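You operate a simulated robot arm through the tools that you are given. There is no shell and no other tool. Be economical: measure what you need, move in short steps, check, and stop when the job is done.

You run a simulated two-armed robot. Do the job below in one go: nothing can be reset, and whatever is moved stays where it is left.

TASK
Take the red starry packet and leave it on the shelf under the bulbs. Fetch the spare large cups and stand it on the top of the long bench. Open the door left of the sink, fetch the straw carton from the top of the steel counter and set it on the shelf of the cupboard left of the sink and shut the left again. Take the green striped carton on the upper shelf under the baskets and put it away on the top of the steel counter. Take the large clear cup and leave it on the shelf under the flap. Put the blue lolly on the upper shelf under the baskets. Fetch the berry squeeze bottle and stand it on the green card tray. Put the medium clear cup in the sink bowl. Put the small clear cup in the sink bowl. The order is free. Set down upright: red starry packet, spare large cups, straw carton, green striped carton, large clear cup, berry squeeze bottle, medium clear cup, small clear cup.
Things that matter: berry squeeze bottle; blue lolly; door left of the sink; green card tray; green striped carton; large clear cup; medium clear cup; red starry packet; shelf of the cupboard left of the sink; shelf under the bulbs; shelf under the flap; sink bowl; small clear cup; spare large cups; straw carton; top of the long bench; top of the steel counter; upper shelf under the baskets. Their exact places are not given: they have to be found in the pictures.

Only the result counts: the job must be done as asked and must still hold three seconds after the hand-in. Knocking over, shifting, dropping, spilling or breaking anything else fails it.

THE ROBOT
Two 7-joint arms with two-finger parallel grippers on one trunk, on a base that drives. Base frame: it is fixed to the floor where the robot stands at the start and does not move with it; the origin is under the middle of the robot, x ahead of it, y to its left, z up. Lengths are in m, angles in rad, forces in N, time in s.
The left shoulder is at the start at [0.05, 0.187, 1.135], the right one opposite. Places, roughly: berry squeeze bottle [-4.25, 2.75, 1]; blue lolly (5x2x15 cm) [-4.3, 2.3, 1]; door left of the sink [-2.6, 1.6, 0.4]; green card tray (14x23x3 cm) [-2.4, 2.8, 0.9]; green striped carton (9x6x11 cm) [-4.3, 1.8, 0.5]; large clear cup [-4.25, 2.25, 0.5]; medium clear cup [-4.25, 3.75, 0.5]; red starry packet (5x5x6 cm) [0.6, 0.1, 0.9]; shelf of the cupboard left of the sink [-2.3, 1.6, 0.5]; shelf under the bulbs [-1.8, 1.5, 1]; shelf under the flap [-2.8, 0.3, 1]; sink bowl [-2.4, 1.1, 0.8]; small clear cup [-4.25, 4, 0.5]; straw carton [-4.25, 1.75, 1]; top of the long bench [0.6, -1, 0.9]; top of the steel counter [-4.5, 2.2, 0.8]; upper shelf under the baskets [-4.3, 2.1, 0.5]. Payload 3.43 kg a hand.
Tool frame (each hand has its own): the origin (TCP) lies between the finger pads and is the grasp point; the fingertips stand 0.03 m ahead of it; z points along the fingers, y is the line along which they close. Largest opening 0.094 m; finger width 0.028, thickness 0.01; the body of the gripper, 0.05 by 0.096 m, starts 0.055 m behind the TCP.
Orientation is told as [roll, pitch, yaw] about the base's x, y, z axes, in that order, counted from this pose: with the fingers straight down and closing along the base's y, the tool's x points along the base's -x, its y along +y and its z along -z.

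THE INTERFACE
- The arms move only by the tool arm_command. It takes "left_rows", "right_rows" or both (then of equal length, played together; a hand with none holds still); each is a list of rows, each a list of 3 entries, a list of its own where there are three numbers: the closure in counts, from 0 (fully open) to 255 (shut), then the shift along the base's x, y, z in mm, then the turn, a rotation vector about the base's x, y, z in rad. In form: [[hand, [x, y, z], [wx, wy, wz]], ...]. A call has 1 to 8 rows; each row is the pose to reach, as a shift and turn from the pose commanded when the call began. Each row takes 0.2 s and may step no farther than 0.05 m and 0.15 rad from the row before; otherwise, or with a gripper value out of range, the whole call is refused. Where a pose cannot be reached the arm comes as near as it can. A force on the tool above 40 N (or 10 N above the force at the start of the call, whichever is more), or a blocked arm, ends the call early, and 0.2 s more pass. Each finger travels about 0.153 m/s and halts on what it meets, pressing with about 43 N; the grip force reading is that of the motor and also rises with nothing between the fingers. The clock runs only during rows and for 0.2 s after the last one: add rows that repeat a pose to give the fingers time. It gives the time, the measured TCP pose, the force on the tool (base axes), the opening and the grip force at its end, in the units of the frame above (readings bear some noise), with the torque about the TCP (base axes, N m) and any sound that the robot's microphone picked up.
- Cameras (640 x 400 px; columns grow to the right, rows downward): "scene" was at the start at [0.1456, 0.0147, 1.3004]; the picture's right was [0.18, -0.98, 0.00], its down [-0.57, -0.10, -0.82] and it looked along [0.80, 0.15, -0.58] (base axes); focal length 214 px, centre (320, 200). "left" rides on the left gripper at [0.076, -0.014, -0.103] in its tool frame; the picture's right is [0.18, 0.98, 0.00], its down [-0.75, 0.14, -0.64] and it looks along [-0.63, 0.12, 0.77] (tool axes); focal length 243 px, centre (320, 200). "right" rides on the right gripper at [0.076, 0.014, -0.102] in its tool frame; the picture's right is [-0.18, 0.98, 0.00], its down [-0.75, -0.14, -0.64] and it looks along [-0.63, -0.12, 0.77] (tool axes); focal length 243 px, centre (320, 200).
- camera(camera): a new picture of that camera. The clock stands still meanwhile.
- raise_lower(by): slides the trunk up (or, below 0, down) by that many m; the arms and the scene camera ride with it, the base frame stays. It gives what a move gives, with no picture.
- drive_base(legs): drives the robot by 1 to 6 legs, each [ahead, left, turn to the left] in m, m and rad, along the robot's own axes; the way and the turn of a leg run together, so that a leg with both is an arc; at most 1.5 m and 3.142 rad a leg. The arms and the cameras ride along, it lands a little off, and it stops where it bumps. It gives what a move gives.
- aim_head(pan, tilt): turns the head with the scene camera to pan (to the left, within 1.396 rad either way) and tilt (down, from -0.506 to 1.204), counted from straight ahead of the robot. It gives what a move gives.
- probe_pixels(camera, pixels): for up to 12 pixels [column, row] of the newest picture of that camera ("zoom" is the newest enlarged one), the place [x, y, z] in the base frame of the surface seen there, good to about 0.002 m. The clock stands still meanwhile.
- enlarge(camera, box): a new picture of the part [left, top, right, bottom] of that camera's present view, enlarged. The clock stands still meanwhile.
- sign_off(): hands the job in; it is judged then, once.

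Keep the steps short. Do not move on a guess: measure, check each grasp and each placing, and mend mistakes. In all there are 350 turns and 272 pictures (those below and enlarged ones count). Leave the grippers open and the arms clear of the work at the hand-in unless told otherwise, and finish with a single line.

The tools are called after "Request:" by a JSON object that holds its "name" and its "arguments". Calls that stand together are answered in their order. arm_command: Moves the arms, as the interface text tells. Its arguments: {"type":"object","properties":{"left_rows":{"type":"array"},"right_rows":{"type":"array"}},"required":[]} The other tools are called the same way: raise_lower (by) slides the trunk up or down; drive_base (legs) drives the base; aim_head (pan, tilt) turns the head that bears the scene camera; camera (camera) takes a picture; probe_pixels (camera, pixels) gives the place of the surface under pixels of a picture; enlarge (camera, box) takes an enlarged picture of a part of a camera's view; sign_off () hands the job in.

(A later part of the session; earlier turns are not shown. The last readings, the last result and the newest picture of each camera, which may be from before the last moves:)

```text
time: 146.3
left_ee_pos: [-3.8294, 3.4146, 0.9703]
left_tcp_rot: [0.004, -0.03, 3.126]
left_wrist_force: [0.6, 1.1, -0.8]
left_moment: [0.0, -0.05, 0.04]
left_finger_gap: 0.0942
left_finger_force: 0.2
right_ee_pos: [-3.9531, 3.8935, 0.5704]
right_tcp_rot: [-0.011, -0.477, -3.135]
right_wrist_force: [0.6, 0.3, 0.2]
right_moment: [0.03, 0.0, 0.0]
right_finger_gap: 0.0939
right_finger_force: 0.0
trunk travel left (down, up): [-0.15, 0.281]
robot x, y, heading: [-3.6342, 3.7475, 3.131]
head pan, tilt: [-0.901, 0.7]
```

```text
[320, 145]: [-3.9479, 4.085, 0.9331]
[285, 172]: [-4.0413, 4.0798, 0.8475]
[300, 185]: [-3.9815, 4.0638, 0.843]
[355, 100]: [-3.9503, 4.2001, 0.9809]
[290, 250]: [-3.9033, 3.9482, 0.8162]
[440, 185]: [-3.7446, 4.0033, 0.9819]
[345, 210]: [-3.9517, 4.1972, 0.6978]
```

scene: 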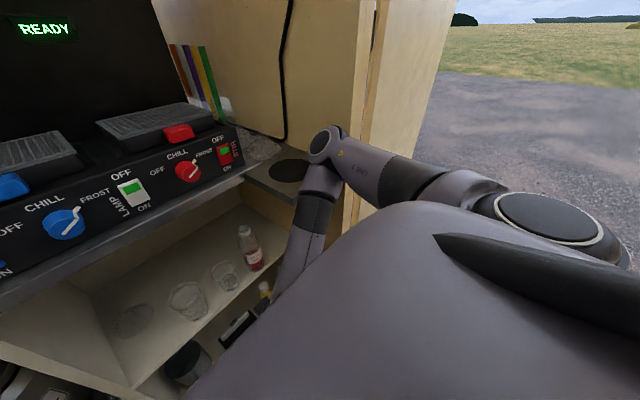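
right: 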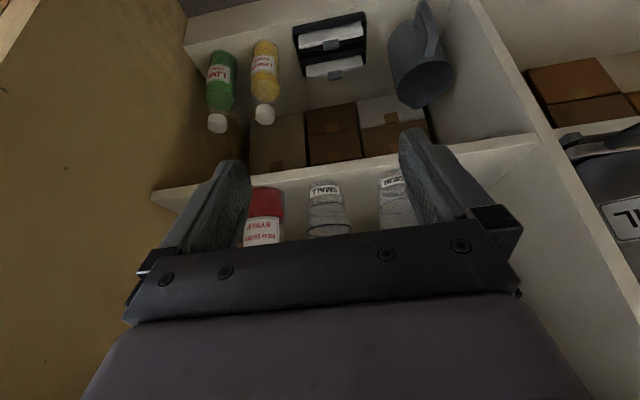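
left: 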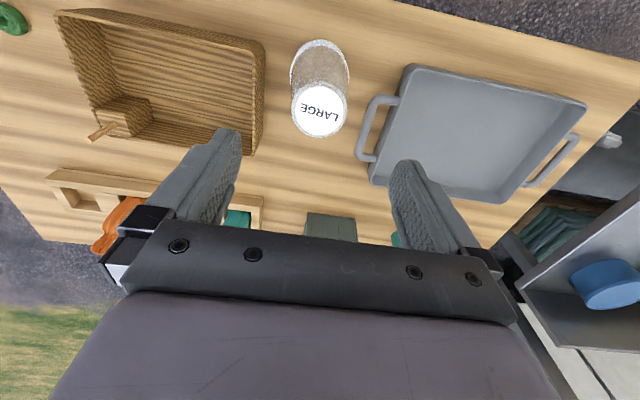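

The forearm met the fold-down plate at (−3.98, 4.06, 0.84). Back off, shift 0.2 m to −y, then extend the arm to the right instead.

Request:
{"name": "drive_base", "arguments": {"legs": [[-0.12, 0, 0.012], [0, 0.22, 0]]}}

Request:
{"name": "arm_command", "arguments": {"right_rows": [[0, [0, 45, 0], [0, 0.03, 0]], [0, [0, 90, 0], [0, 0.05, 0]], [0, [0, 135, 0], [0, 0.05, 0]], [0, [0, 180, 0], [0, 0.05, 0]], [0, [0, 215, 0], [0, 0.05, 0]]]}}

Request:
{"name": "camera", "arguments": {"camera": "scene"}}

```text
time: 148.8
left_ee_pos: [-3.7148, 3.1948, 0.968]
left_tcp_rot: [0.008, -0.011, 3.14]
left_wrist_force: [0.1, -0.3, -0.2]
left_moment: [-0.02, 0.02, 0.01]
left_finger_gap: 0.094
left_finger_force: 0.1
right_ee_pos: [-3.8382, 3.6707, 0.5631]
right_tcp_rot: [-0.006, -0.462, -3.129]
right_wrist_force: [-0.9, 0.5, 0.3]
right_moment: [0.02, 0.03, 0.02]
right_finger_gap: 0.094
right_finger_force: 0.1
trunk travel left (down, up): [-0.15, 0.281]
robot x, y, heading: [-3.5136, 3.5291, -3.142]
head pan, tilt: [-0.901, 0.7]
```

```text
time: 150.2
left_ee_pos: [-3.7146, 3.1931, 0.9687]
left_tcp_rot: [0.007, -0.012, 3.14]
left_wrist_force: [0.5, -0.7, 0.0]
left_moment: [0.02, -0.04, 0.01]
left_finger_gap: 0.0939
left_finger_force: 0.1
right_ee_pos: [-3.8657, 3.8859, 0.5841]
right_tcp_rot: [-0.013, -0.584, -3.119]
right_wrist_force: [-1.3, 0.2, -0.2]
right_moment: [0.0, 0.03, 0.03]
right_finger_gap: 0.0941
right_finger_force: 0.1
right hand out of reach, approached as far as the arm can: row 2, 3
trunk travel left (down, up): [-0.15, 0.281]
robot x, y, heading: [-3.5114, 3.5288, -3.137]
head pan, tilt: [-0.901, 0.7]
stopped in row 5 (right hand): the arm was blocked; the commanded pose is now the measured one
```

```text
223 pictures are left
```

scene: 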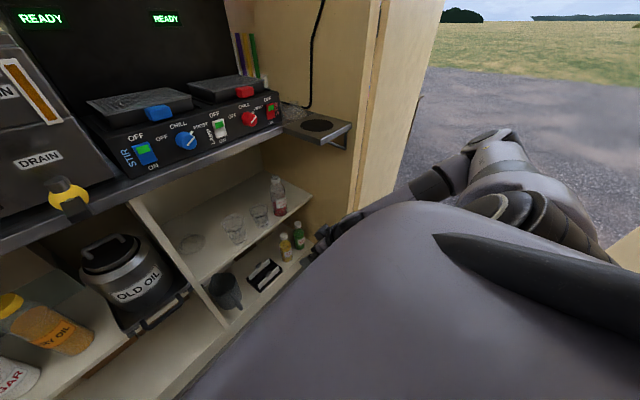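

The right arm is awkward here. I'll use the left hand for the cups instead. First bring the right hand back inward and up.

Request:
{"name": "arm_command", "arguments": {"right_rows": [[0, [0, -40, 10], [0, 0, 0]], [0, [0, -80, 30], [0, -0.07, 0]], [0, [0, -120, 60], [0, -0.2, 0]], [0, [0, -160, 100], [0, -0.33, 0]], [0, [0, -190, 140], [0, -0.46, 0]], [0, [0, -190, 185], [0, -0.58, 0]], [0, [0, -190, 230], [0, -0.58, 0]], [0, [0, -190, 275], [0, -0.58, 0]]]}}

Request:
{"name": "raise_lower", "arguments": {"by": 0.2}}

Request:
{"name": "camera", "arguments": {"camera": "scene"}}

```text
refused: row 4 steps farther than a row can; nothing moved
```

```text
time: 152.4
left_ee_pos: [-3.7156, 3.1944, 1.1691]
left_tcp_rot: [0.008, -0.013, 3.139]
left_wrist_force: [0.5, 0.8, 0.8]
left_moment: [0.01, 0.05, -0.01]
left_finger_gap: 0.0941
left_finger_force: 0.0
right_ee_pos: [-3.8639, 3.8865, 0.7844]
right_tcp_rot: [-0.013, -0.581, -3.118]
right_wrist_force: [0.0, 0.0, 0.5]
right_moment: [-0.02, -0.02, 0.02]
right_finger_gap: 0.094
right_finger_force: 0.0
trunk travel left (down, up): [-0.35, 0.081]
robot x, y, heading: [-3.5121, 3.5301, -3.133]
head pan, tilt: [-0.901, 0.7]
```

```text
222 pictures are left
```

scene: 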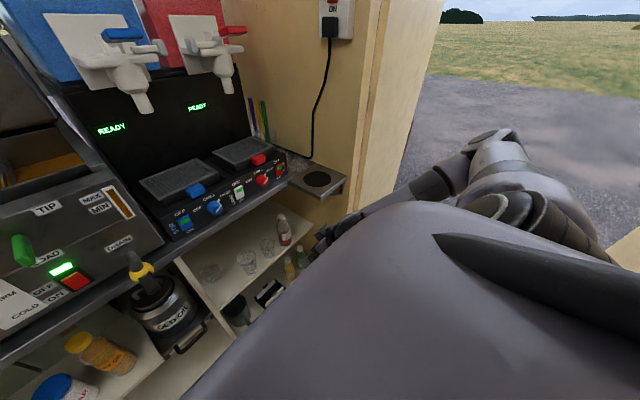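

Request:
{"name": "arm_command", "arguments": {"right_rows": [[0, [3, -28, 39], [0, -0.07, 0]], [0, [6, -56, 78], [0, -0.14, 0]], [0, [9, -84, 117], [0, -0.21, 0]], [0, [12, -112, 156], [0, -0.29, 0]], [0, [15, -140, 195], [0, -0.36, 0]], [0, [18, -168, 234], [0, -0.43, 0]], [0, [21, -196, 273], [0, -0.5, 0]], [0, [24, -224, 312], [0, -0.58, -0.02]]]}}

Request:
{"name": "camera", "arguments": {"camera": "scene"}}

```text
time: 154.2
left_ee_pos: [-3.7153, 3.193, 1.1687]
left_tcp_rot: [0.006, -0.012, 3.14]
left_wrist_force: [0.1, -0.2, 0.5]
left_moment: [-0.01, -0.01, -0.01]
left_finger_gap: 0.094
left_finger_force: 0.1
right_ee_pos: [-3.8394, 3.6611, 1.0961]
right_tcp_rot: [-0.007, 0.0, 3.14]
right_wrist_force: [-0.4, 0.1, -0.3]
right_moment: [0.01, 0.02, 0.0]
right_finger_gap: 0.0942
right_finger_force: 0.0
trunk travel left (down, up): [-0.35, 0.081]
robot x, y, heading: [-3.5147, 3.5291, -3.138]
head pan, tilt: [-0.901, 0.7]
```

```text
221 pictures are left
```

scene: 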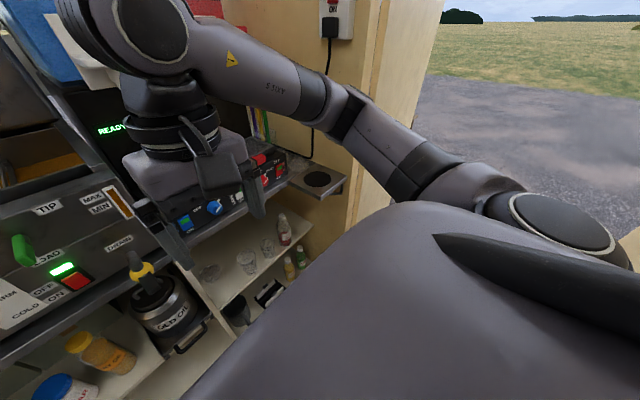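

Neutral again. Drive to y≈3.9 (right elbow goes into the open doorway).

Request:
{"name": "drive_base", "arguments": {"legs": [[0, -0.37, 0]]}}

Request:
{"name": "arm_command", "arguments": {"left_rows": [[0, [-40, 25, 0], [0, 0.0, 0]], [0, [-80, 50, 0], [0, 0.0, 0]], [0, [-120, 75, 0], [0, 0, 0]], [0, [-160, 100, 0], [0, 0.1, 0]], [0, [-190, 125, -25], [0, 0.2, 0]], [0, [-200, 150, -65], [0, 0.3, 0]], [0, [-200, 170, -105], [0, 0.4, 0]], [0, [-200, 185, -150], [0, 0.5, 0]]]}}

```text
time: 156.5
left_ee_pos: [-3.7165, 3.559, 1.1687]
left_tcp_rot: [0.009, -0.014, 3.14]
left_wrist_force: [-0.3, -0.4, 0.1]
left_moment: [0.01, 0.0, -0.01]
left_finger_gap: 0.094
left_finger_force: 0.0
right_ee_pos: [-3.8408, 4.0282, 1.0968]
right_tcp_rot: [-0.005, -0.001, 3.142]
right_wrist_force: [-0.2, 0.5, 0.0]
right_moment: [-0.01, 0.01, 0.01]
right_finger_gap: 0.0939
right_finger_force: 0.0
trunk travel left (down, up): [-0.35, 0.081]
robot x, y, heading: [-3.5149, 3.8936, -3.139]
head pan, tilt: [-0.901, 0.7]
```

```text
time: 158.3
left_ee_pos: [-3.9161, 3.746, 1.0184]
left_tcp_rot: [0.009, -0.513, 3.141]
left_wrist_force: [-0.7, 0.2, -0.5]
left_moment: [0.02, 0.01, 0.03]
left_finger_gap: 0.0939
left_finger_force: 0.0
right_ee_pos: [-3.8415, 4.0281, 1.0949]
right_tcp_rot: [-0.005, -0.002, 3.142]
right_wrist_force: [-0.3, 0.6, 0.3]
right_moment: [0.0, -0.02, -0.02]
right_finger_gap: 0.094
right_finger_force: 0.1
trunk travel left (down, up): [-0.35, 0.081]
robot x, y, heading: [-3.5175, 3.8954, -3.138]
head pan, tilt: [-0.901, 0.7]
```

Continue the left hand down in the aisle to z≈0.57.

Request:
{"name": "arm_command", "arguments": {"left_rows": [[0, [0, 10, -45], [0, 0, 0]], [0, [0, 20, -95], [0, 0, 0]], [0, [0, 30, -143], [0, 0, 0]], [0, [0, 40, -190], [0, 0, 0]], [0, [0, 50, -238], [0, 0, 0]], [0, [0, 55, -288], [0, 0, 0]], [0, [0, 55, -338], [0, 0, 0]], [0, [0, 55, -388], [0, 0, 0]]]}}

Request:
{"name": "camera", "arguments": {"camera": "left"}}

Request:
{"name": "aim_head", "arguments": {"pan": 0.3, "tilt": 0.9}}

Request:
{"name": "camera", "arguments": {"camera": "scene"}}

```text
refused: row 2 steps farther than a row can; nothing moved
```

```text
220 pictures are left
```

left: 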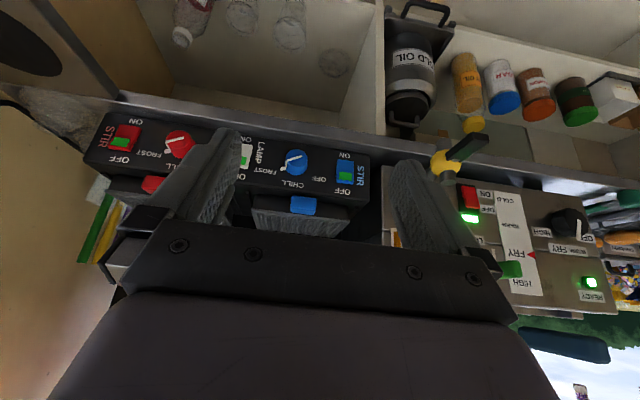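

```text
time: 159.7
left_ee_pos: [-3.9153, 3.7452, 1.0194]
left_tcp_rot: [0.009, -0.51, 3.139]
left_wrist_force: [1.3, -0.7, 0.1]
left_moment: [0.03, 0.01, 0.02]
left_finger_gap: 0.0938
left_finger_force: 0.1
right_ee_pos: [-3.8406, 4.0276, 1.0947]
right_tcp_rot: [-0.004, -0.003, 3.141]
right_wrist_force: [-0.2, 0.3, 0.3]
right_moment: [0.02, 0.03, -0.03]
right_finger_gap: 0.0941
right_finger_force: 0.1
trunk travel left (down, up): [-0.35, 0.081]
robot x, y, heading: [-3.5142, 3.8928, -3.139]
head pan, tilt: [0.3, 0.901]
```

```text
219 pictures are left
```

scene: 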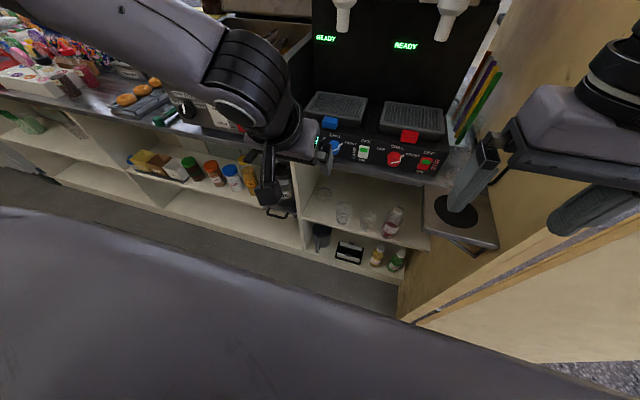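

Request:
{"name": "arm_command", "arguments": {"left_rows": [[0, [0, 10, -45], [0, 0, 0]], [0, [0, 20, -90], [0, 0, 0]], [0, [0, 30, -135], [0, 0, 0]], [0, [0, 40, -180], [0, 0, 0]], [0, [0, 50, -225], [0, 0, 0]], [0, [0, 55, -272], [0, 0, 0]], [0, [0, 55, -320], [0, 0, 0]], [0, [0, 55, -368], [0, 0, 0]]]}}

Request:
{"name": "camera", "arguments": {"camera": "left"}}

Request:
{"name": "camera", "arguments": {"camera": "scene"}}

```text
time: 161.5
left_ee_pos: [-3.9032, 3.6727, 0.8353]
left_tcp_rot: [0.006, -0.512, 3.139]
left_wrist_force: [-0.4, 0.0, 0.4]
left_moment: [-0.02, -0.03, -0.03]
left_finger_gap: 0.094
left_finger_force: 0.2
left hand out of reach, approached as far as the arm can: row 2, 3, 4, 5, 6, 7, 8
right_ee_pos: [-3.8397, 4.0275, 1.0954]
right_tcp_rot: [-0.005, 0.0, 3.142]
right_wrist_force: [-0.5, 0.4, -1.3]
right_moment: [0.01, 0.01, -0.01]
right_finger_gap: 0.0937
right_finger_force: 0.0
trunk travel left (down, up): [-0.35, 0.081]
robot x, y, heading: [-3.5124, 3.8931, -3.139]
head pan, tilt: [0.3, 0.901]
```

```text
218 pictures are left
```

left: 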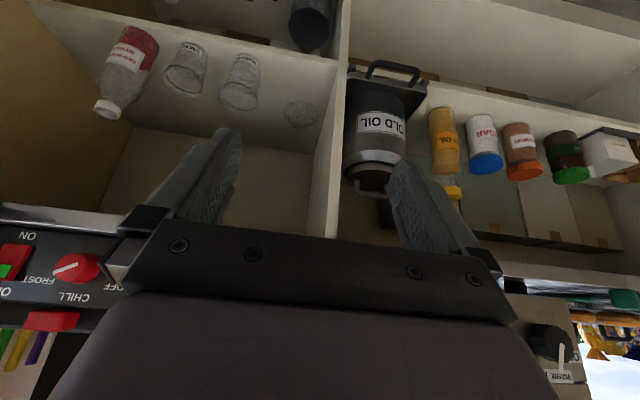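

```text
217 pictures are left
```

scene: 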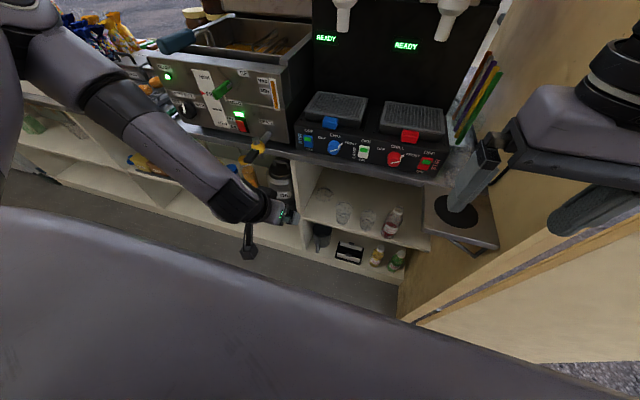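

The left arm needs a lower trunk for this pose. Lower by 0.2 (the hand is at z 0.835, so goes to 0.635) and try again.

Request:
{"name": "raise_lower", "arguments": {"by": -0.2}}

Request:
{"name": "arm_command", "arguments": {"left_rows": [[0, [-10, 40, -10], [0, 0, 0]], [0, [-10, 80, -20], [0, 0, 0]], [0, [-10, 110, -40], [0, 0, 0]], [0, [-10, 125, -55], [0, 0, 0]]]}}

Request:
{"name": "camera", "arguments": {"camera": "left"}}

Request:
{"name": "camera", "arguments": {"camera": "scene"}}

```text
time: 163.7
left_ee_pos: [-3.9032, 3.6732, 0.6355]
left_tcp_rot: [0.009, -0.511, 3.137]
left_wrist_force: [1.0, 0.7, -0.3]
left_moment: [-0.02, 0.0, -0.01]
left_finger_gap: 0.0942
left_finger_force: 0.0
right_ee_pos: [-3.84, 4.0277, 0.8948]
right_tcp_rot: [-0.006, -0.002, 3.142]
right_wrist_force: [-1.1, -0.2, -0.4]
right_moment: [0.02, 0.03, 0.0]
right_finger_gap: 0.0943
right_finger_force: 0.0
trunk travel left (down, up): [-0.15, 0.281]
robot x, y, heading: [-3.5142, 3.897, -3.138]
head pan, tilt: [0.3, 0.901]
```

```text
time: 164.7
left_ee_pos: [-3.9099, 3.6997, 0.6622]
left_tcp_rot: [0.009, -0.512, 3.138]
left_wrist_force: [0.8, -0.2, 0.8]
left_moment: [-0.02, 0.03, 0.03]
left_finger_gap: 0.0941
left_finger_force: 0.0
left hand out of reach, approached as far as the arm can: row 1, 2, 3, 4
right_ee_pos: [-3.8406, 4.0277, 0.8952]
right_tcp_rot: [-0.006, -0.003, 3.142]
right_wrist_force: [0.7, -0.4, 0.5]
right_moment: [0.0, 0.01, -0.01]
right_finger_gap: 0.0939
right_finger_force: 0.1
trunk travel left (down, up): [-0.15, 0.281]
robot x, y, heading: [-3.5126, 3.8933, -3.137]
head pan, tilt: [0.3, 0.901]
```

```text
216 pictures are left
```

left: 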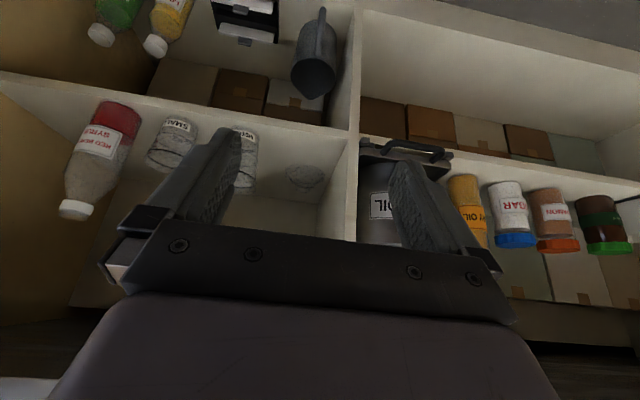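

```text
215 pictures are left
```

scene: 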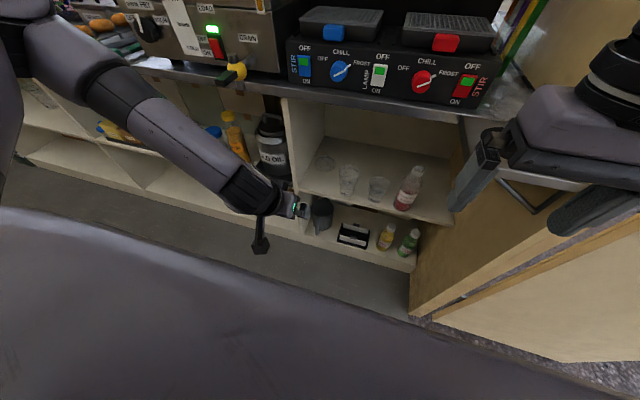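

The left arm took an unfavourable route. I'll raise it again and mirror the path that worked for the right arm (descend at 0.30 m ahead, 0.115 to its side).

Request:
{"name": "raise_lower", "arguments": {"by": 0.2}}

Request:
{"name": "arm_command", "arguments": {"left_rows": [[0, [0, 0, 45], [0, -0.07, 0]], [0, [5, 0, 90], [0, -0.14, 0]], [0, [15, 5, 135], [0, -0.21, 0]], [0, [30, 10, 175], [0, -0.28, 0]], [0, [50, 20, 210], [0, -0.35, 0]], [0, [70, 40, 240], [0, -0.42, 0]], [0, [85, 60, 270], [0, -0.47, 0]], [0, [97, 78, 300], [0, -0.51, 0]]]}}

```text
time: 166.8
left_ee_pos: [-3.9106, 3.6987, 0.8619]
left_tcp_rot: [0.01, -0.512, 3.139]
left_wrist_force: [0.6, 0.2, 0.0]
left_moment: [0.03, -0.02, -0.04]
left_finger_gap: 0.0939
left_finger_force: 0.1
right_ee_pos: [-3.8397, 4.0283, 1.0957]
right_tcp_rot: [-0.006, -0.001, 3.142]
right_wrist_force: [-0.3, 0.0, 1.0]
right_moment: [0.0, 0.0, -0.02]
right_finger_gap: 0.0938
right_finger_force: 0.0
trunk travel left (down, up): [-0.35, 0.081]
robot x, y, heading: [-3.5159, 3.8948, -3.136]
head pan, tilt: [0.3, 0.901]
```

```text
time: 168.7
left_ee_pos: [-3.815, 3.7733, 1.1627]
left_tcp_rot: [0.007, 0.0, 3.141]
left_wrist_force: [-0.4, -0.9, -0.4]
left_moment: [-0.02, 0.03, -0.04]
left_finger_gap: 0.094
left_finger_force: 0.0
left hand out of reach, approached as far as the arm can: row 8
right_ee_pos: [-3.8413, 4.0276, 1.095]
right_tcp_rot: [-0.005, 0.0, 3.144]
right_wrist_force: [-0.7, -0.4, 0.0]
right_moment: [-0.01, 0.03, -0.01]
right_finger_gap: 0.0939
right_finger_force: 0.1
trunk travel left (down, up): [-0.35, 0.081]
robot x, y, heading: [-3.5151, 3.8948, -3.138]
head pan, tilt: [0.3, 0.901]
```

Left is at (0.30 ahead, 0.12 left). Now descend with the same tilt programme as before.

Request:
{"name": "arm_command", "arguments": {"left_rows": [[0, [0, 0, -45], [0, 0, 0]], [0, [0, 0, -90], [0, 0.14, 0]], [0, [0, 0, -135], [0, 0.28, 0]], [0, [0, 0, -180], [0, 0.42, 0]], [0, [0, 0, -225], [0, 0.53, 0]], [0, [0, 0, -270], [0, 0.53, 0]], [0, [0, 0, -315], [0, 0.53, 0]], [0, [0, 0, -360], [0, 0.53, 0]]]}}

Request:
{"name": "camera", "arguments": {"camera": "scene"}}

```text
time: 170.4
left_ee_pos: [-3.8482, 3.6991, 0.8702]
left_tcp_rot: [0.004, -0.533, 3.138]
left_wrist_force: [-0.1, -1.3, -0.3]
left_moment: [-0.01, 0.01, 0.0]
left_finger_gap: 0.0938
left_finger_force: 0.0
left hand out of reach, approached as far as the arm can: row 4, 5, 6, 7, 8
right_ee_pos: [-3.8398, 4.0276, 1.096]
right_tcp_rot: [-0.005, -0.003, 3.14]
right_wrist_force: [0.3, -0.2, -0.2]
right_moment: [0.02, 0.0, -0.01]
right_finger_gap: 0.0938
right_finger_force: 0.1
trunk travel left (down, up): [-0.35, 0.081]
robot x, y, heading: [-3.5145, 3.8959, -3.137]
head pan, tilt: [0.3, 0.901]
```

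```text
214 pictures are left
```

scene: 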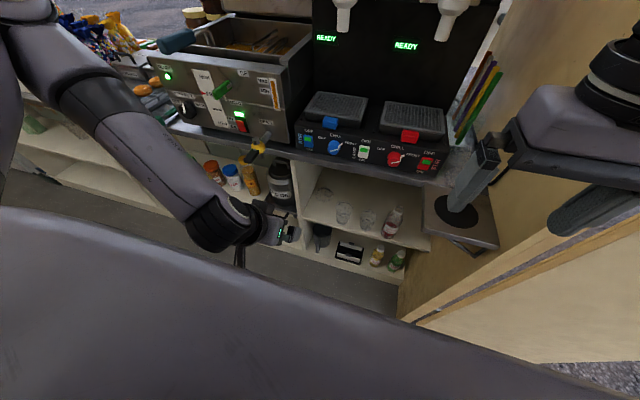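

Try letting the left hand point along its forearm (yaw −0.6); the cups are round so yaw is free.

Request:
{"name": "arm_command", "arguments": {"left_rows": [[0, [0, 10, 0], [0, 0, -0.14]], [0, [0, 25, 0], [0, 0, -0.28]], [0, [0, 40, -10], [0, 0, -0.42]], [0, [0, 55, -40], [0, 0, -0.55]], [0, [0, 65, -80], [0, 0, -0.6]], [0, [0, 75, -125], [0, 0, -0.6]], [0, [0, 85, -170], [0, 0, -0.6]], [0, [0, 85, -215], [0, 0, -0.6]]]}}

Request:
{"name": "camera", "arguments": {"camera": "scene"}}

```text
time: 172.2
left_ee_pos: [-3.8589, 3.6958, 0.8145]
left_tcp_rot: [0.007, -0.531, 2.536]
left_wrist_force: [-0.4, -0.4, -0.8]
left_moment: [0.01, 0.01, 0.02]
left_finger_gap: 0.0939
left_finger_force: 0.0
left hand out of reach, approached as far as the arm can: row 3, 4, 5, 6, 7, 8
right_ee_pos: [-3.8402, 4.0269, 1.0954]
right_tcp_rot: [-0.005, -0.002, 3.142]
right_wrist_force: [0.4, -0.2, -0.3]
right_moment: [0.0, 0.03, 0.0]
right_finger_gap: 0.0942
right_finger_force: 0.1
trunk travel left (down, up): [-0.35, 0.081]
robot x, y, heading: [-3.5151, 3.8945, -3.133]
head pan, tilt: [0.3, 0.901]
```

```text
213 pictures are left
```

scene: 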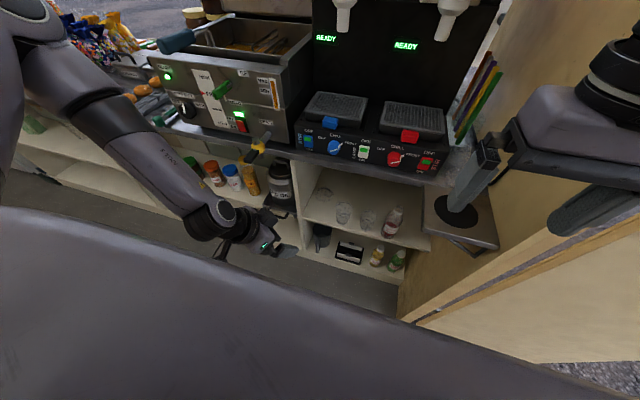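

Instead: untilt, descend vertically at rel 0.36, then tilt low down.

Request:
{"name": "arm_command", "arguments": {"left_rows": [[0, [-5, 0, 30], [0, -0.14, 0.1]], [0, [-10, 0, 30], [0, -0.27, 0.2]], [0, [-15, 10, 30], [0, -0.4, 0.35]], [0, [-20, 20, 20], [0, -0.51, 0.47]], [0, [-20, 30, 0], [0, -0.53, 0.6]], [0, [-20, 45, -40], [0, -0.53, 0.6]], [0, [-20, 60, -80], [0, -0.53, 0.6]], [0, [-20, 75, -120], [0, -0.53, 0.6]]]}}

```text
refused: row 1 steps farther than a row can; nothing moved
```

Request:
{"name": "arm_command", "arguments": {"left_rows": [[0, [-5, 0, 20], [-0.075, -0.11, 0]], [0, [-10, 0, 30], [-0.15, -0.22, 0]], [0, [-15, 10, 30], [-0.225, -0.33, 0]], [0, [-20, 20, 20], [-0.299, -0.437, 0]], [0, [-20, 30, 0], [-0.299, -0.437, 0]], [0, [-20, 40, -40], [-0.299, -0.437, 0]], [0, [-20, 50, -80], [-0.299, -0.437, 0]], [0, [-20, 60, -120], [-0.299, -0.437, 0]]]}}

```text
time: 174.1
left_ee_pos: [-3.8523, 3.668, 0.8121]
left_tcp_rot: [0.008, -0.001, 2.539]
left_wrist_force: [0.6, -0.1, 0.5]
left_moment: [-0.02, -0.02, -0.02]
left_finger_gap: 0.0939
left_finger_force: 0.0
left hand out of reach, approached as far as the arm can: row 4, 5, 6, 7, 8
right_ee_pos: [-3.8393, 4.0271, 1.0961]
right_tcp_rot: [-0.004, -0.002, 3.143]
right_wrist_force: [-0.1, 0.0, 0.3]
right_moment: [0.01, -0.01, 0.01]
right_finger_gap: 0.0942
right_finger_force: 0.1
trunk travel left (down, up): [-0.35, 0.081]
robot x, y, heading: [-3.5139, 3.8913, -3.135]
head pan, tilt: [0.3, 0.901]
```

The hand can go only ~0.3 m below the shoulder here, so the trunk must be fully lowered. Raise the left hand and re-tilt it, and raise the right hand, then lower the trunk 0.35.

Request:
{"name": "arm_command", "arguments": {"left_rows": [[0, [0, 0, 40], [0, 0, 0.12]], [0, [0, 5, 80], [0, 0, 0.24]], [0, [0, 10, 115], [0, 0, 0.36]], [0, [-5, 20, 145], [0, 0, 0.48]], [0, [-10, 40, 165], [0, 0, 0.6]], [0, [-10, 70, 180], [0, 0, 0.6]], [0, [-10, 90, 190], [0, 0, 0.6]]], "right_rows": [[0, [0, 0, 40], [0, 0, 0]], [0, [0, 0, 80], [0, 0, 0]], [0, [0, 0, 120], [0, 0, 0]], [0, [0, 0, 160], [0, 0, 0]], [0, [0, 0, 200], [0, 0, 0]], [0, [20, 0, 240], [0, 0, 0]], [0, [40, 0, 250], [0, 0, 0]]]}}

Request:
{"name": "arm_command", "arguments": {"left_rows": [[0, [-10, 0, 0], [0, 0.14, 0]], [0, [-20, 0, 0], [0, 0.28, 0]], [0, [-30, 0, 0], [0, 0.42, 0]], [0, [-35, 0, -10], [0, 0.53, 0]], [0, [-35, 0, -30], [0, 0.53, 0]]]}}

```text
time: 175.7
left_ee_pos: [-3.8642, 3.7587, 1.0031]
left_tcp_rot: [0.007, -0.004, 3.139]
left_wrist_force: [-0.1, 0.5, 0.1]
left_moment: [0.01, 0.0, 0.01]
left_finger_gap: 0.0939
left_finger_force: 0.0
right_ee_pos: [-3.8012, 4.0279, 1.3469]
right_tcp_rot: [-0.003, -0.001, 3.142]
right_wrist_force: [0.6, -1.1, -0.2]
right_moment: [-0.01, -0.01, -0.02]
right_finger_gap: 0.094
right_finger_force: 0.1
trunk travel left (down, up): [-0.35, 0.081]
robot x, y, heading: [-3.5159, 3.8932, -3.138]
head pan, tilt: [0.3, 0.901]
```

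```text
time: 176.8
left_ee_pos: [-3.8978, 3.7577, 0.9724]
left_tcp_rot: [0.006, -0.535, 3.14]
left_wrist_force: [-0.3, -0.4, -0.2]
left_moment: [0.02, -0.02, 0.04]
left_finger_gap: 0.0942
left_finger_force: 0.1
right_ee_pos: [-3.8021, 4.0271, 1.3464]
right_tcp_rot: [-0.006, -0.002, 3.14]
right_wrist_force: [-0.2, 0.1, -0.4]
right_moment: [0.01, 0.01, -0.02]
right_finger_gap: 0.0938
right_finger_force: 0.1
trunk travel left (down, up): [-0.35, 0.081]
robot x, y, heading: [-3.5137, 3.891, -3.144]
head pan, tilt: [0.3, 0.901]
```

Now lower the trunk fully and look.

Request:
{"name": "raise_lower", "arguments": {"by": -0.34}}

Request:
{"name": "camera", "arguments": {"camera": "left"}}

Request:
{"name": "camera", "arguments": {"camera": "scene"}}

```text
time: 180.2
left_ee_pos: [-3.8971, 3.7577, 0.6339]
left_tcp_rot: [0.01, -0.533, 3.137]
left_wrist_force: [-0.2, -0.6, 0.5]
left_moment: [0.01, -0.01, 0.01]
left_finger_gap: 0.0941
left_finger_force: 0.1
right_ee_pos: [-3.8003, 4.0274, 1.0057]
right_tcp_rot: [-0.005, -0.002, 3.144]
right_wrist_force: [0.6, -1.1, 0.7]
right_moment: [-0.02, 0.03, 0.01]
right_finger_gap: 0.0941
right_finger_force: 0.0
trunk travel left (down, up): [-0.01, 0.421]
robot x, y, heading: [-3.5153, 3.8931, -3.14]
head pan, tilt: [0.3, 0.901]
```

```text
212 pictures are left
```

left: 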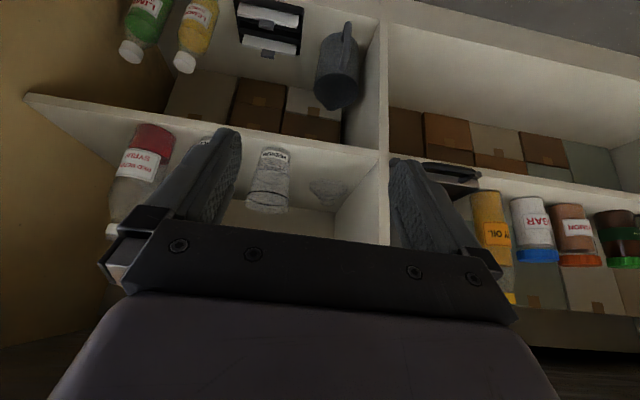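

```text
211 pictures are left
```

scene: 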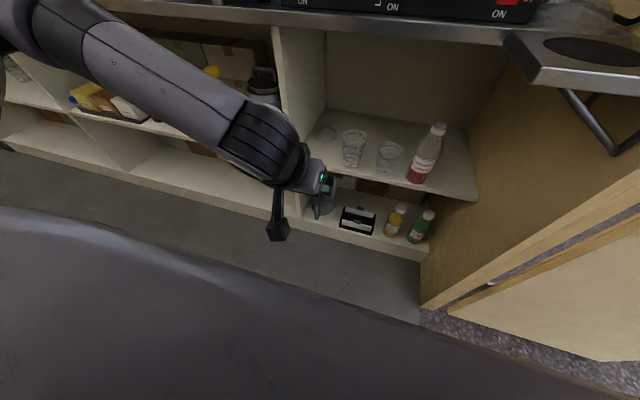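

Good. Measure the labels again from both cameras.

Request:
{"name": "probe_pixels", "arguments": {"camera": "left", "pixels": [[270, 153], [265, 153], [278, 154], [284, 155], [290, 158], [255, 210], [285, 210]]}}

Request:
{"name": "enlarge", "arguments": {"camera": "scene", "box": [320, 115, 420, 180]}}

Request:
{"name": "arm_command", "arguments": {"left_rows": [[0, [0, 15, -30], [0, 0, 0]], [0, [0, 30, -60], [0, 0, 0]], [0, [0, 48, -90], [0, 0, 0]]]}}

```text
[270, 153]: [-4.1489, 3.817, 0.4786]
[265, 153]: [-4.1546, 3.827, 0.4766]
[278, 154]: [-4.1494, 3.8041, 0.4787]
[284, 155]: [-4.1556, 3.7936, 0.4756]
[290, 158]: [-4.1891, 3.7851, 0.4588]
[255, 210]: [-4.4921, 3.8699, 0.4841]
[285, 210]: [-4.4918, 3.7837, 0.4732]
```

```text
6.15 times, centred on (370, 148) of scene
```

zoom: 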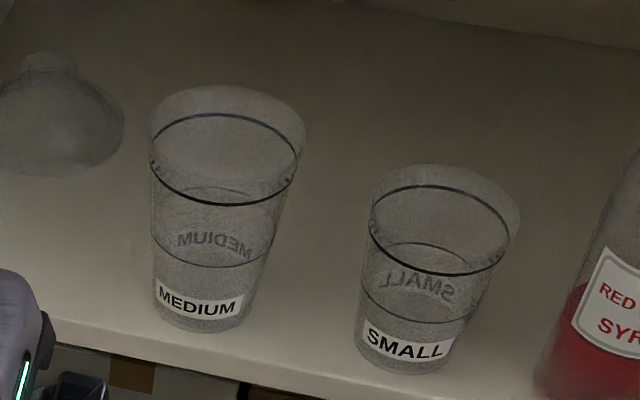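

```text
time: 181.0
left_ee_pos: [-3.8959, 3.7421, 0.5838]
left_tcp_rot: [0.007, -0.532, 3.137]
left_wrist_force: [-0.1, -0.2, -0.9]
left_moment: [0.0, -0.03, 0.0]
left_finger_gap: 0.0941
left_finger_force: 0.2
left hand out of reach, approached as far as the arm can: row 1, 2, 3
right_ee_pos: [-3.8004, 4.0275, 1.0055]
right_tcp_rot: [-0.006, -0.001, 3.142]
right_wrist_force: [-0.6, 0.0, 0.0]
right_moment: [-0.04, -0.01, 0.0]
right_finger_gap: 0.0939
right_finger_force: 0.0
trunk travel left (down, up): [-0.01, 0.421]
robot x, y, heading: [-3.5147, 3.8916, -3.137]
head pan, tilt: [0.3, 0.901]
```

MEDIUM cup axis ≈ (−4.1735, 3.8105), rim z≈0.57. To suit the left arm I'll turn the base 0.45 rad to the right so its natural reach points at the cup.

Request:
{"name": "drive_base", "arguments": {"legs": [[0, 0, -0.45]]}}

Request:
{"name": "arm_command", "arguments": {"left_rows": [[0, [0, 0, -20], [0, 0, 0]], [0, [0, 0, -40], [0, 0, 0.1]], [0, [0, 0, -50], [0, 0, 0.2]]]}}

Request:
{"name": "camera", "arguments": {"camera": "left"}}

```text
time: 182.7
left_ee_pos: [-3.9239, 3.922, 0.5835]
left_tcp_rot: [0.008, -0.532, 2.691]
left_wrist_force: [0.0, -0.5, 0.4]
left_moment: [-0.01, 0.01, 0.04]
left_finger_gap: 0.0939
left_finger_force: 0.1
right_ee_pos: [-3.7144, 4.138, 1.0066]
right_tcp_rot: [-0.007, -0.003, 2.693]
right_wrist_force: [0.1, -0.9, 0.0]
right_moment: [-0.01, 0.0, -0.03]
right_finger_gap: 0.0939
right_finger_force: 0.0
trunk travel left (down, up): [-0.01, 0.421]
robot x, y, heading: [-3.5136, 3.8966, 2.697]
head pan, tilt: [0.3, 0.901]
```

```text
time: 183.5
left_ee_pos: [-3.9383, 3.8911, 0.5577]
left_tcp_rot: [0.005, -0.532, 2.892]
left_wrist_force: [-0.2, -0.5, -0.5]
left_moment: [0.0, 0.02, -0.04]
left_finger_gap: 0.094
left_finger_force: 0.0
left hand out of reach, approached as far as the arm can: row 1, 2, 3
right_ee_pos: [-3.7147, 4.1376, 1.0059]
right_tcp_rot: [-0.004, 0.001, 2.692]
right_wrist_force: [0.0, 0.2, -0.2]
right_moment: [0.01, 0.0, -0.02]
right_finger_gap: 0.0938
right_finger_force: 0.1
trunk travel left (down, up): [-0.01, 0.421]
robot x, y, heading: [-3.5175, 3.8892, 2.699]
head pan, tilt: [0.3, 0.901]
```

```text
209 pictures are left
```

left: 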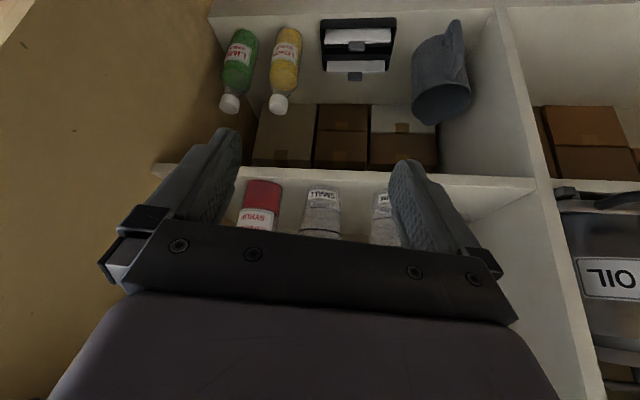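

The arm is too folded near the body. Back off 0.12 and extend the hand farther ahead, then lower.

Request:
{"name": "drive_base", "arguments": {"legs": [[-0.12, 0, 0]]}}

Request:
{"name": "arm_command", "arguments": {"left_rows": [[0, [-40, 0, 0], [0, 0, 0]], [0, [-80, 0, 0], [0, 0, 0]], [0, [-110, 0, 0], [0, 0, 0]], [0, [-110, 0, -20], [0, 0, 0]], [0, [-110, 0, -30], [0, 0, 0]]]}}

```text
time: 184.7
left_ee_pos: [-3.8306, 3.8402, 0.5577]
left_tcp_rot: [0.006, -0.533, 2.893]
left_wrist_force: [0.6, 0.9, 1.0]
left_moment: [0.0, 0.01, -0.04]
left_finger_gap: 0.0942
left_finger_force: 0.1
right_ee_pos: [-3.6064, 4.0865, 1.0057]
right_tcp_rot: [-0.006, -0.001, 2.691]
right_wrist_force: [0.1, -0.1, 0.0]
right_moment: [-0.02, 0.0, 0.02]
right_finger_gap: 0.0939
right_finger_force: 0.1
trunk travel left (down, up): [-0.01, 0.421]
robot x, y, heading: [-3.4085, 3.8384, 2.696]
head pan, tilt: [0.3, 0.901]
```

```text
time: 185.9
left_ee_pos: [-3.9414, 3.8392, 0.5289]
left_tcp_rot: [0.006, -0.531, 2.892]
left_wrist_force: [0.0, -0.7, 0.0]
left_moment: [0.02, -0.01, -0.01]
left_finger_gap: 0.0942
left_finger_force: 0.0
right_ee_pos: [-3.6058, 4.087, 1.0066]
right_tcp_rot: [-0.006, -0.002, 2.694]
right_wrist_force: [0.0, 0.2, 0.5]
right_moment: [-0.01, 0.0, 0.02]
right_finger_gap: 0.0942
right_finger_force: 0.0
trunk travel left (down, up): [-0.01, 0.421]
robot x, y, heading: [-3.4063, 3.8422, 2.698]
head pan, tilt: [0.3, 0.901]
```

Works. Now drive so the hand stands ~11 cm before the MEDIUM cup.

Request:
{"name": "drive_base", "arguments": {"legs": [[0.0955, 0.0787, 0]]}}

Request:
{"name": "camera", "arguments": {"camera": "left"}}

Request:
{"name": "camera", "arguments": {"camera": "scene"}}

```text
time: 187.3
left_ee_pos: [-4.0525, 3.809, 0.525]
left_tcp_rot: [0.01, -0.518, 2.889]
left_wrist_force: [0.2, -0.1, -0.7]
left_moment: [0.0, -0.01, 0.02]
left_finger_gap: 0.0939
left_finger_force: 0.0
right_ee_pos: [-3.723, 4.0554, 1.0071]
right_tcp_rot: [-0.004, -0.002, 2.697]
right_wrist_force: [0.1, 0.4, 0.7]
right_moment: [0.0, -0.02, 0.05]
right_finger_gap: 0.0939
right_finger_force: 0.1
trunk travel left (down, up): [-0.01, 0.421]
robot x, y, heading: [-3.524, 3.8145, 2.699]
head pan, tilt: [0.3, 0.901]
stopped in leg 1: the robot was blocked; the commanded pose is now the measured one
```

```text
208 pictures are left
```

left: 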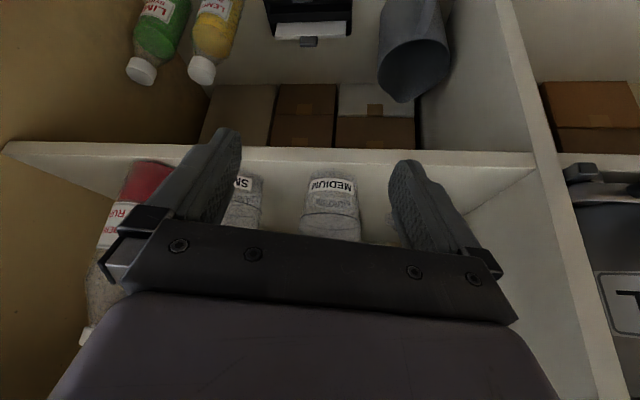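

```text
207 pictures are left
```

scene: 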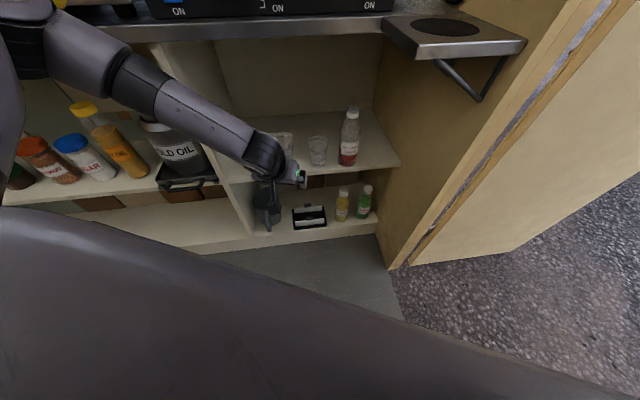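

Stopped just at the end; check what the left forearm is near.

Request:
{"name": "aim_head", "arguments": {"pan": 0.9, "tilt": 0.6}}

Request:
{"name": "camera", "arguments": {"camera": "scene"}}

```text
time: 188.3
left_ee_pos: [-4.0526, 3.8075, 0.5261]
left_tcp_rot: [0.011, -0.522, 2.887]
left_wrist_force: [-0.1, -0.3, 0.2]
left_moment: [-0.01, 0.01, -0.02]
left_finger_gap: 0.0939
left_finger_force: 0.1
right_ee_pos: [-3.7211, 4.0571, 1.0075]
right_tcp_rot: [-0.003, -0.006, 2.697]
right_wrist_force: [0.5, -0.1, 0.1]
right_moment: [-0.01, -0.02, 0.01]
right_finger_gap: 0.0941
right_finger_force: 0.2
trunk travel left (down, up): [-0.01, 0.421]
robot x, y, heading: [-3.5215, 3.8136, 2.699]
head pan, tilt: [0.901, 0.6]
```

```text
206 pictures are left
```

scene: 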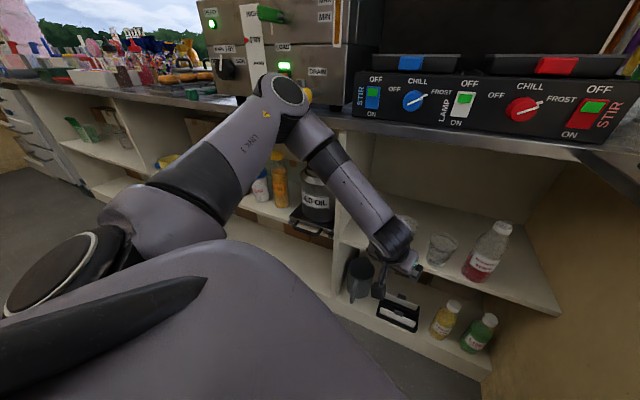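

The elbow is right at the fryer's drain handle. Back off at once and inspect the handle.

Request:
{"name": "drive_base", "arguments": {"legs": [[-0.12, 0, 0]]}}

Request:
{"name": "enlarge", "arguments": {"camera": "scene", "box": [180, 0, 400, 160]}}

```text
time: 189.5
left_ee_pos: [-3.9471, 3.7575, 0.5233]
left_tcp_rot: [0.009, -0.518, 2.886]
left_wrist_force: [-0.4, 0.0, 0.4]
left_moment: [-0.01, 0.02, 0.01]
left_finger_gap: 0.0939
left_finger_force: 0.1
right_ee_pos: [-3.6177, 4.005, 1.0053]
right_tcp_rot: [-0.008, 0.0, 2.698]
right_wrist_force: [0.3, 0.2, -0.6]
right_moment: [0.01, 0.01, 0.02]
right_finger_gap: 0.0937
right_finger_force: 0.0
trunk travel left (down, up): [-0.01, 0.421]
robot x, y, heading: [-3.4157, 3.7632, 2.696]
head pan, tilt: [0.901, 0.6]
```

```text
2.50 times, centred on (290, 80) of scene
```

zoom: 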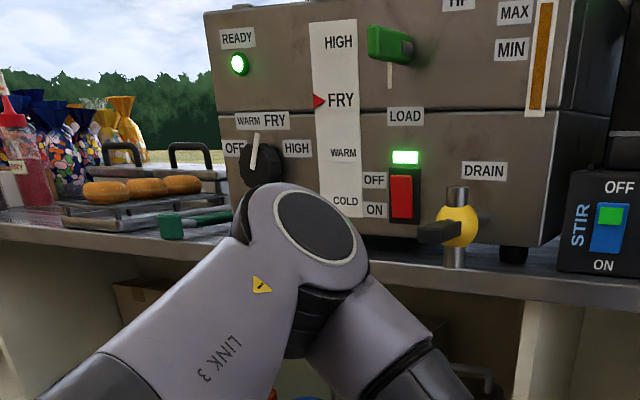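

The lever seems to point as before (toward −y and the aisle); I'll verify later from an identical view. To keep the elbow back and high, I'll raise the trunk while keeping the hand low.

Request:
{"name": "raise_lower", "arguments": {"by": 0.15}}

Request:
{"name": "arm_command", "arguments": {"left_rows": [[0, [0, 0, -40], [0, 0, 0]], [0, [0, 0, -80], [0, 0, 0]], [0, [0, 0, -120], [0, 0, 0]], [0, [0, 0, -145], [0, 0, 0]]]}}

Request:
{"name": "raise_lower", "arguments": {"by": 0.15}}

Request:
{"name": "arm_command", "arguments": {"left_rows": [[0, [0, 0, -40], [0, 0, 0]], [0, [0, 0, -80], [0, 0, 0]], [0, [0, 0, -120], [0, 0, 0]], [0, [0, 0, -145], [0, 0, 0]]]}}

Request:
{"name": "camera", "arguments": {"camera": "scene"}}

```text
time: 191.3
left_ee_pos: [-3.946, 3.7575, 0.6714]
left_tcp_rot: [0.007, -0.52, 2.887]
left_wrist_force: [-0.5, 0.3, 0.7]
left_moment: [0.0, 0.02, 0.04]
left_finger_gap: 0.094
left_finger_force: 0.1
right_ee_pos: [-3.6176, 4.0063, 1.1551]
right_tcp_rot: [-0.009, 0.0, 2.697]
right_wrist_force: [0.5, 0.3, 0.1]
right_moment: [-0.02, 0.01, 0.01]
right_finger_gap: 0.094
right_finger_force: 0.0
trunk travel left (down, up): [-0.16, 0.271]
robot x, y, heading: [-3.4217, 3.7621, 2.701]
head pan, tilt: [0.901, 0.6]
```

```text
time: 192.3
left_ee_pos: [-3.9436, 3.6965, 0.6215]
left_tcp_rot: [0.008, -0.516, 2.887]
left_wrist_force: [-0.6, 0.3, 1.1]
left_moment: [-0.02, 0.0, 0.03]
left_finger_gap: 0.094
left_finger_force: 0.0
left hand out of reach, approached as far as the arm can: row 1, 2, 3, 4
right_ee_pos: [-3.6181, 4.0063, 1.1548]
right_tcp_rot: [-0.008, 0.0, 2.696]
right_wrist_force: [-0.5, -0.3, -0.6]
right_moment: [0.0, 0.01, -0.05]
right_finger_gap: 0.094
right_finger_force: 0.0
trunk travel left (down, up): [-0.16, 0.271]
robot x, y, heading: [-3.4181, 3.7577, 2.698]
head pan, tilt: [0.901, 0.6]
```

```text
time: 194.0
left_ee_pos: [-3.9444, 3.6974, 0.7732]
left_tcp_rot: [0.006, -0.517, 2.886]
left_wrist_force: [-0.2, -0.2, -0.5]
left_moment: [0.02, 0.03, 0.01]
left_finger_gap: 0.094
left_finger_force: 0.0
right_ee_pos: [-3.6176, 4.0055, 1.3056]
right_tcp_rot: [-0.009, 0.0, 2.698]
right_wrist_force: [0.7, 0.3, 0.2]
right_moment: [0.04, -0.01, -0.01]
right_finger_gap: 0.0937
right_finger_force: 0.0
trunk travel left (down, up): [-0.31, 0.121]
robot x, y, heading: [-3.4148, 3.7593, 2.701]
head pan, tilt: [0.901, 0.6]
```

```text
time: 195.0
left_ee_pos: [-3.9411, 3.6544, 0.7484]
left_tcp_rot: [0.006, -0.517, 2.888]
left_wrist_force: [-0.2, 0.0, -0.4]
left_moment: [0.0, -0.01, -0.01]
left_finger_gap: 0.094
left_finger_force: 0.2
left hand out of reach, approached as far as the arm can: row 1, 2, 3, 4
right_ee_pos: [-3.6176, 4.0049, 1.3051]
right_tcp_rot: [-0.008, 0.0, 2.695]
right_wrist_force: [-0.2, 0.3, -0.5]
right_moment: [0.0, -0.02, 0.03]
right_finger_gap: 0.0941
right_finger_force: 0.1
trunk travel left (down, up): [-0.31, 0.121]
robot x, y, heading: [-3.4171, 3.7609, 2.702]
head pan, tilt: [0.901, 0.6]
```

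```text
204 pictures are left
```

scene: 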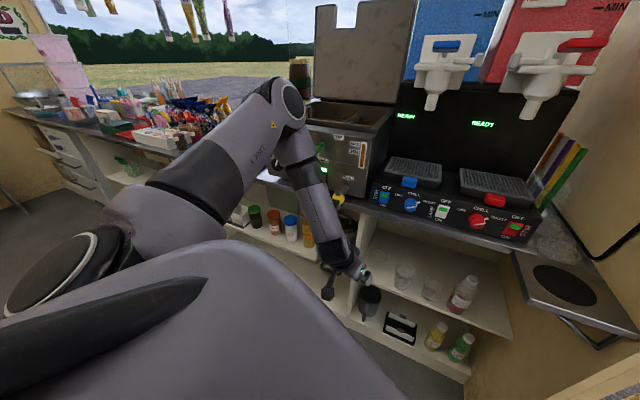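

The low-trunk pose is needed, with the elbow swung away from furniture. Plan: use the right arm with the base turned like this but standing farther −y, so the right elbow stays in the free space by the door. First restore the left hand high and retracted.

Request:
{"name": "arm_command", "arguments": {"left_rows": [[0, [0, 0, 45], [0, 0, 0]], [0, [5, 0, 90], [0, 0, 0]], [0, [10, 0, 135], [0, 0, 0]], [0, [20, 0, 180], [-0.03, -0.11, 0]], [0, [35, 0, 225], [-0.06, -0.23, 0]], [0, [50, 0, 270], [-0.09, -0.36, 0]], [0, [70, -5, 310], [-0.125, -0.5, 0]], [0, [90, -10, 350], [-0.125, -0.5, 0]]]}}

Request:
{"name": "arm_command", "arguments": {"left_rows": [[0, [25, -10, 40], [0, 0, 0]], [0, [50, -20, 80], [0, 0, 0]], [0, [75, -30, 120], [0, 0, 0]], [0, [100, -40, 150], [0, 0, 0]], [0, [115, -50, 180], [0, 0, 0]]]}}

Request:
{"name": "camera", "arguments": {"camera": "scene"}}

```text
time: 196.8
left_ee_pos: [-3.8512, 3.6417, 1.0996]
left_tcp_rot: [0.003, -0.004, 2.887]
left_wrist_force: [-0.1, 0.5, 0.4]
left_moment: [0.02, 0.0, -0.01]
left_finger_gap: 0.0941
left_finger_force: 0.0
right_ee_pos: [-3.6171, 4.0052, 1.3066]
right_tcp_rot: [-0.006, -0.002, 2.696]
right_wrist_force: [0.3, 0.4, 1.0]
right_moment: [-0.04, 0.05, -0.03]
right_finger_gap: 0.0939
right_finger_force: 0.1
trunk travel left (down, up): [-0.31, 0.121]
robot x, y, heading: [-3.4164, 3.7616, 2.701]
head pan, tilt: [0.901, 0.6]
```

```text
time: 198.0
left_ee_pos: [-3.7378, 3.593, 1.2778]
left_tcp_rot: [0.004, -0.001, 2.887]
left_wrist_force: [0.4, 0.9, 0.2]
left_moment: [-0.02, 0.05, -0.01]
left_finger_gap: 0.094
left_finger_force: 0.0
right_ee_pos: [-3.6174, 4.0052, 1.3061]
right_tcp_rot: [-0.007, -0.002, 2.698]
right_wrist_force: [0.2, -0.7, 0.2]
right_moment: [0.02, 0.03, 0.0]
right_finger_gap: 0.0941
right_finger_force: 0.0
trunk travel left (down, up): [-0.31, 0.121]
robot x, y, heading: [-3.4152, 3.7616, 2.698]
head pan, tilt: [0.901, 0.6]
```

```text
203 pictures are left
```

scene: 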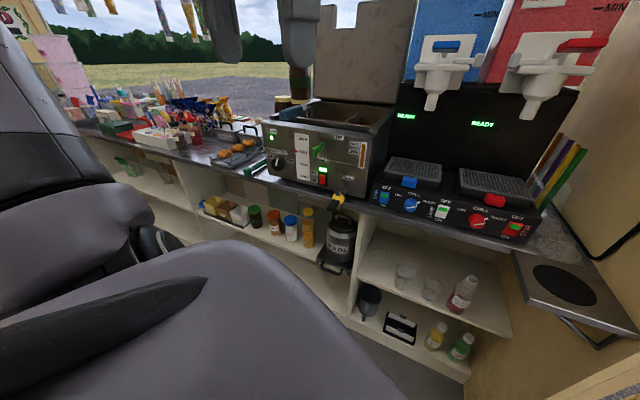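

Request:
{"name": "enlarge", "arguments": {"camera": "scene", "box": [300, 160, 380, 215]}}

Request:
{"name": "arm_command", "arguments": {"right_rows": [[0, [-10, 8, -40], [0, 0, 0]], [0, [-25, 16, -80], [0, 0, 0]], [0, [-40, 25, -120], [0.06, 0.125, 0]], [0, [-55, 35, -160], [0.12, 0.25, 0]], [0, [-70, 45, -200], [0.18, 0.375, 0]], [0, [-85, 55, -240], [0.228, 0.479, 0]], [0, [-92, 65, -280], [0.228, 0.479, 0]], [0, [-95, 72, -315], [0.228, 0.479, 0]]]}}

```text
7.27 times, centred on (340, 188) of scene
```

zoom: 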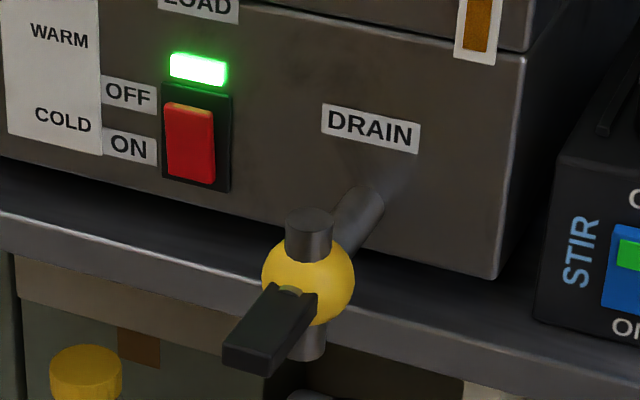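

```text
time: 199.8
left_ee_pos: [-3.7386, 3.5915, 1.2768]
left_tcp_rot: [0.004, 0.0, 2.888]
left_wrist_force: [-0.4, -0.5, 0.3]
left_moment: [0.0, 0.01, -0.03]
left_finger_gap: 0.0939
left_finger_force: 0.2
right_ee_pos: [-3.7124, 4.0783, 0.9902]
right_tcp_rot: [-0.003, -0.533, 2.696]
right_wrist_force: [-1.0, -0.1, -0.8]
right_moment: [0.02, 0.01, 0.02]
right_finger_gap: 0.0939
right_finger_force: 0.1
trunk travel left (down, up): [-0.31, 0.121]
robot x, y, heading: [-3.4185, 3.7644, 2.703]
head pan, tilt: [0.901, 0.6]
```

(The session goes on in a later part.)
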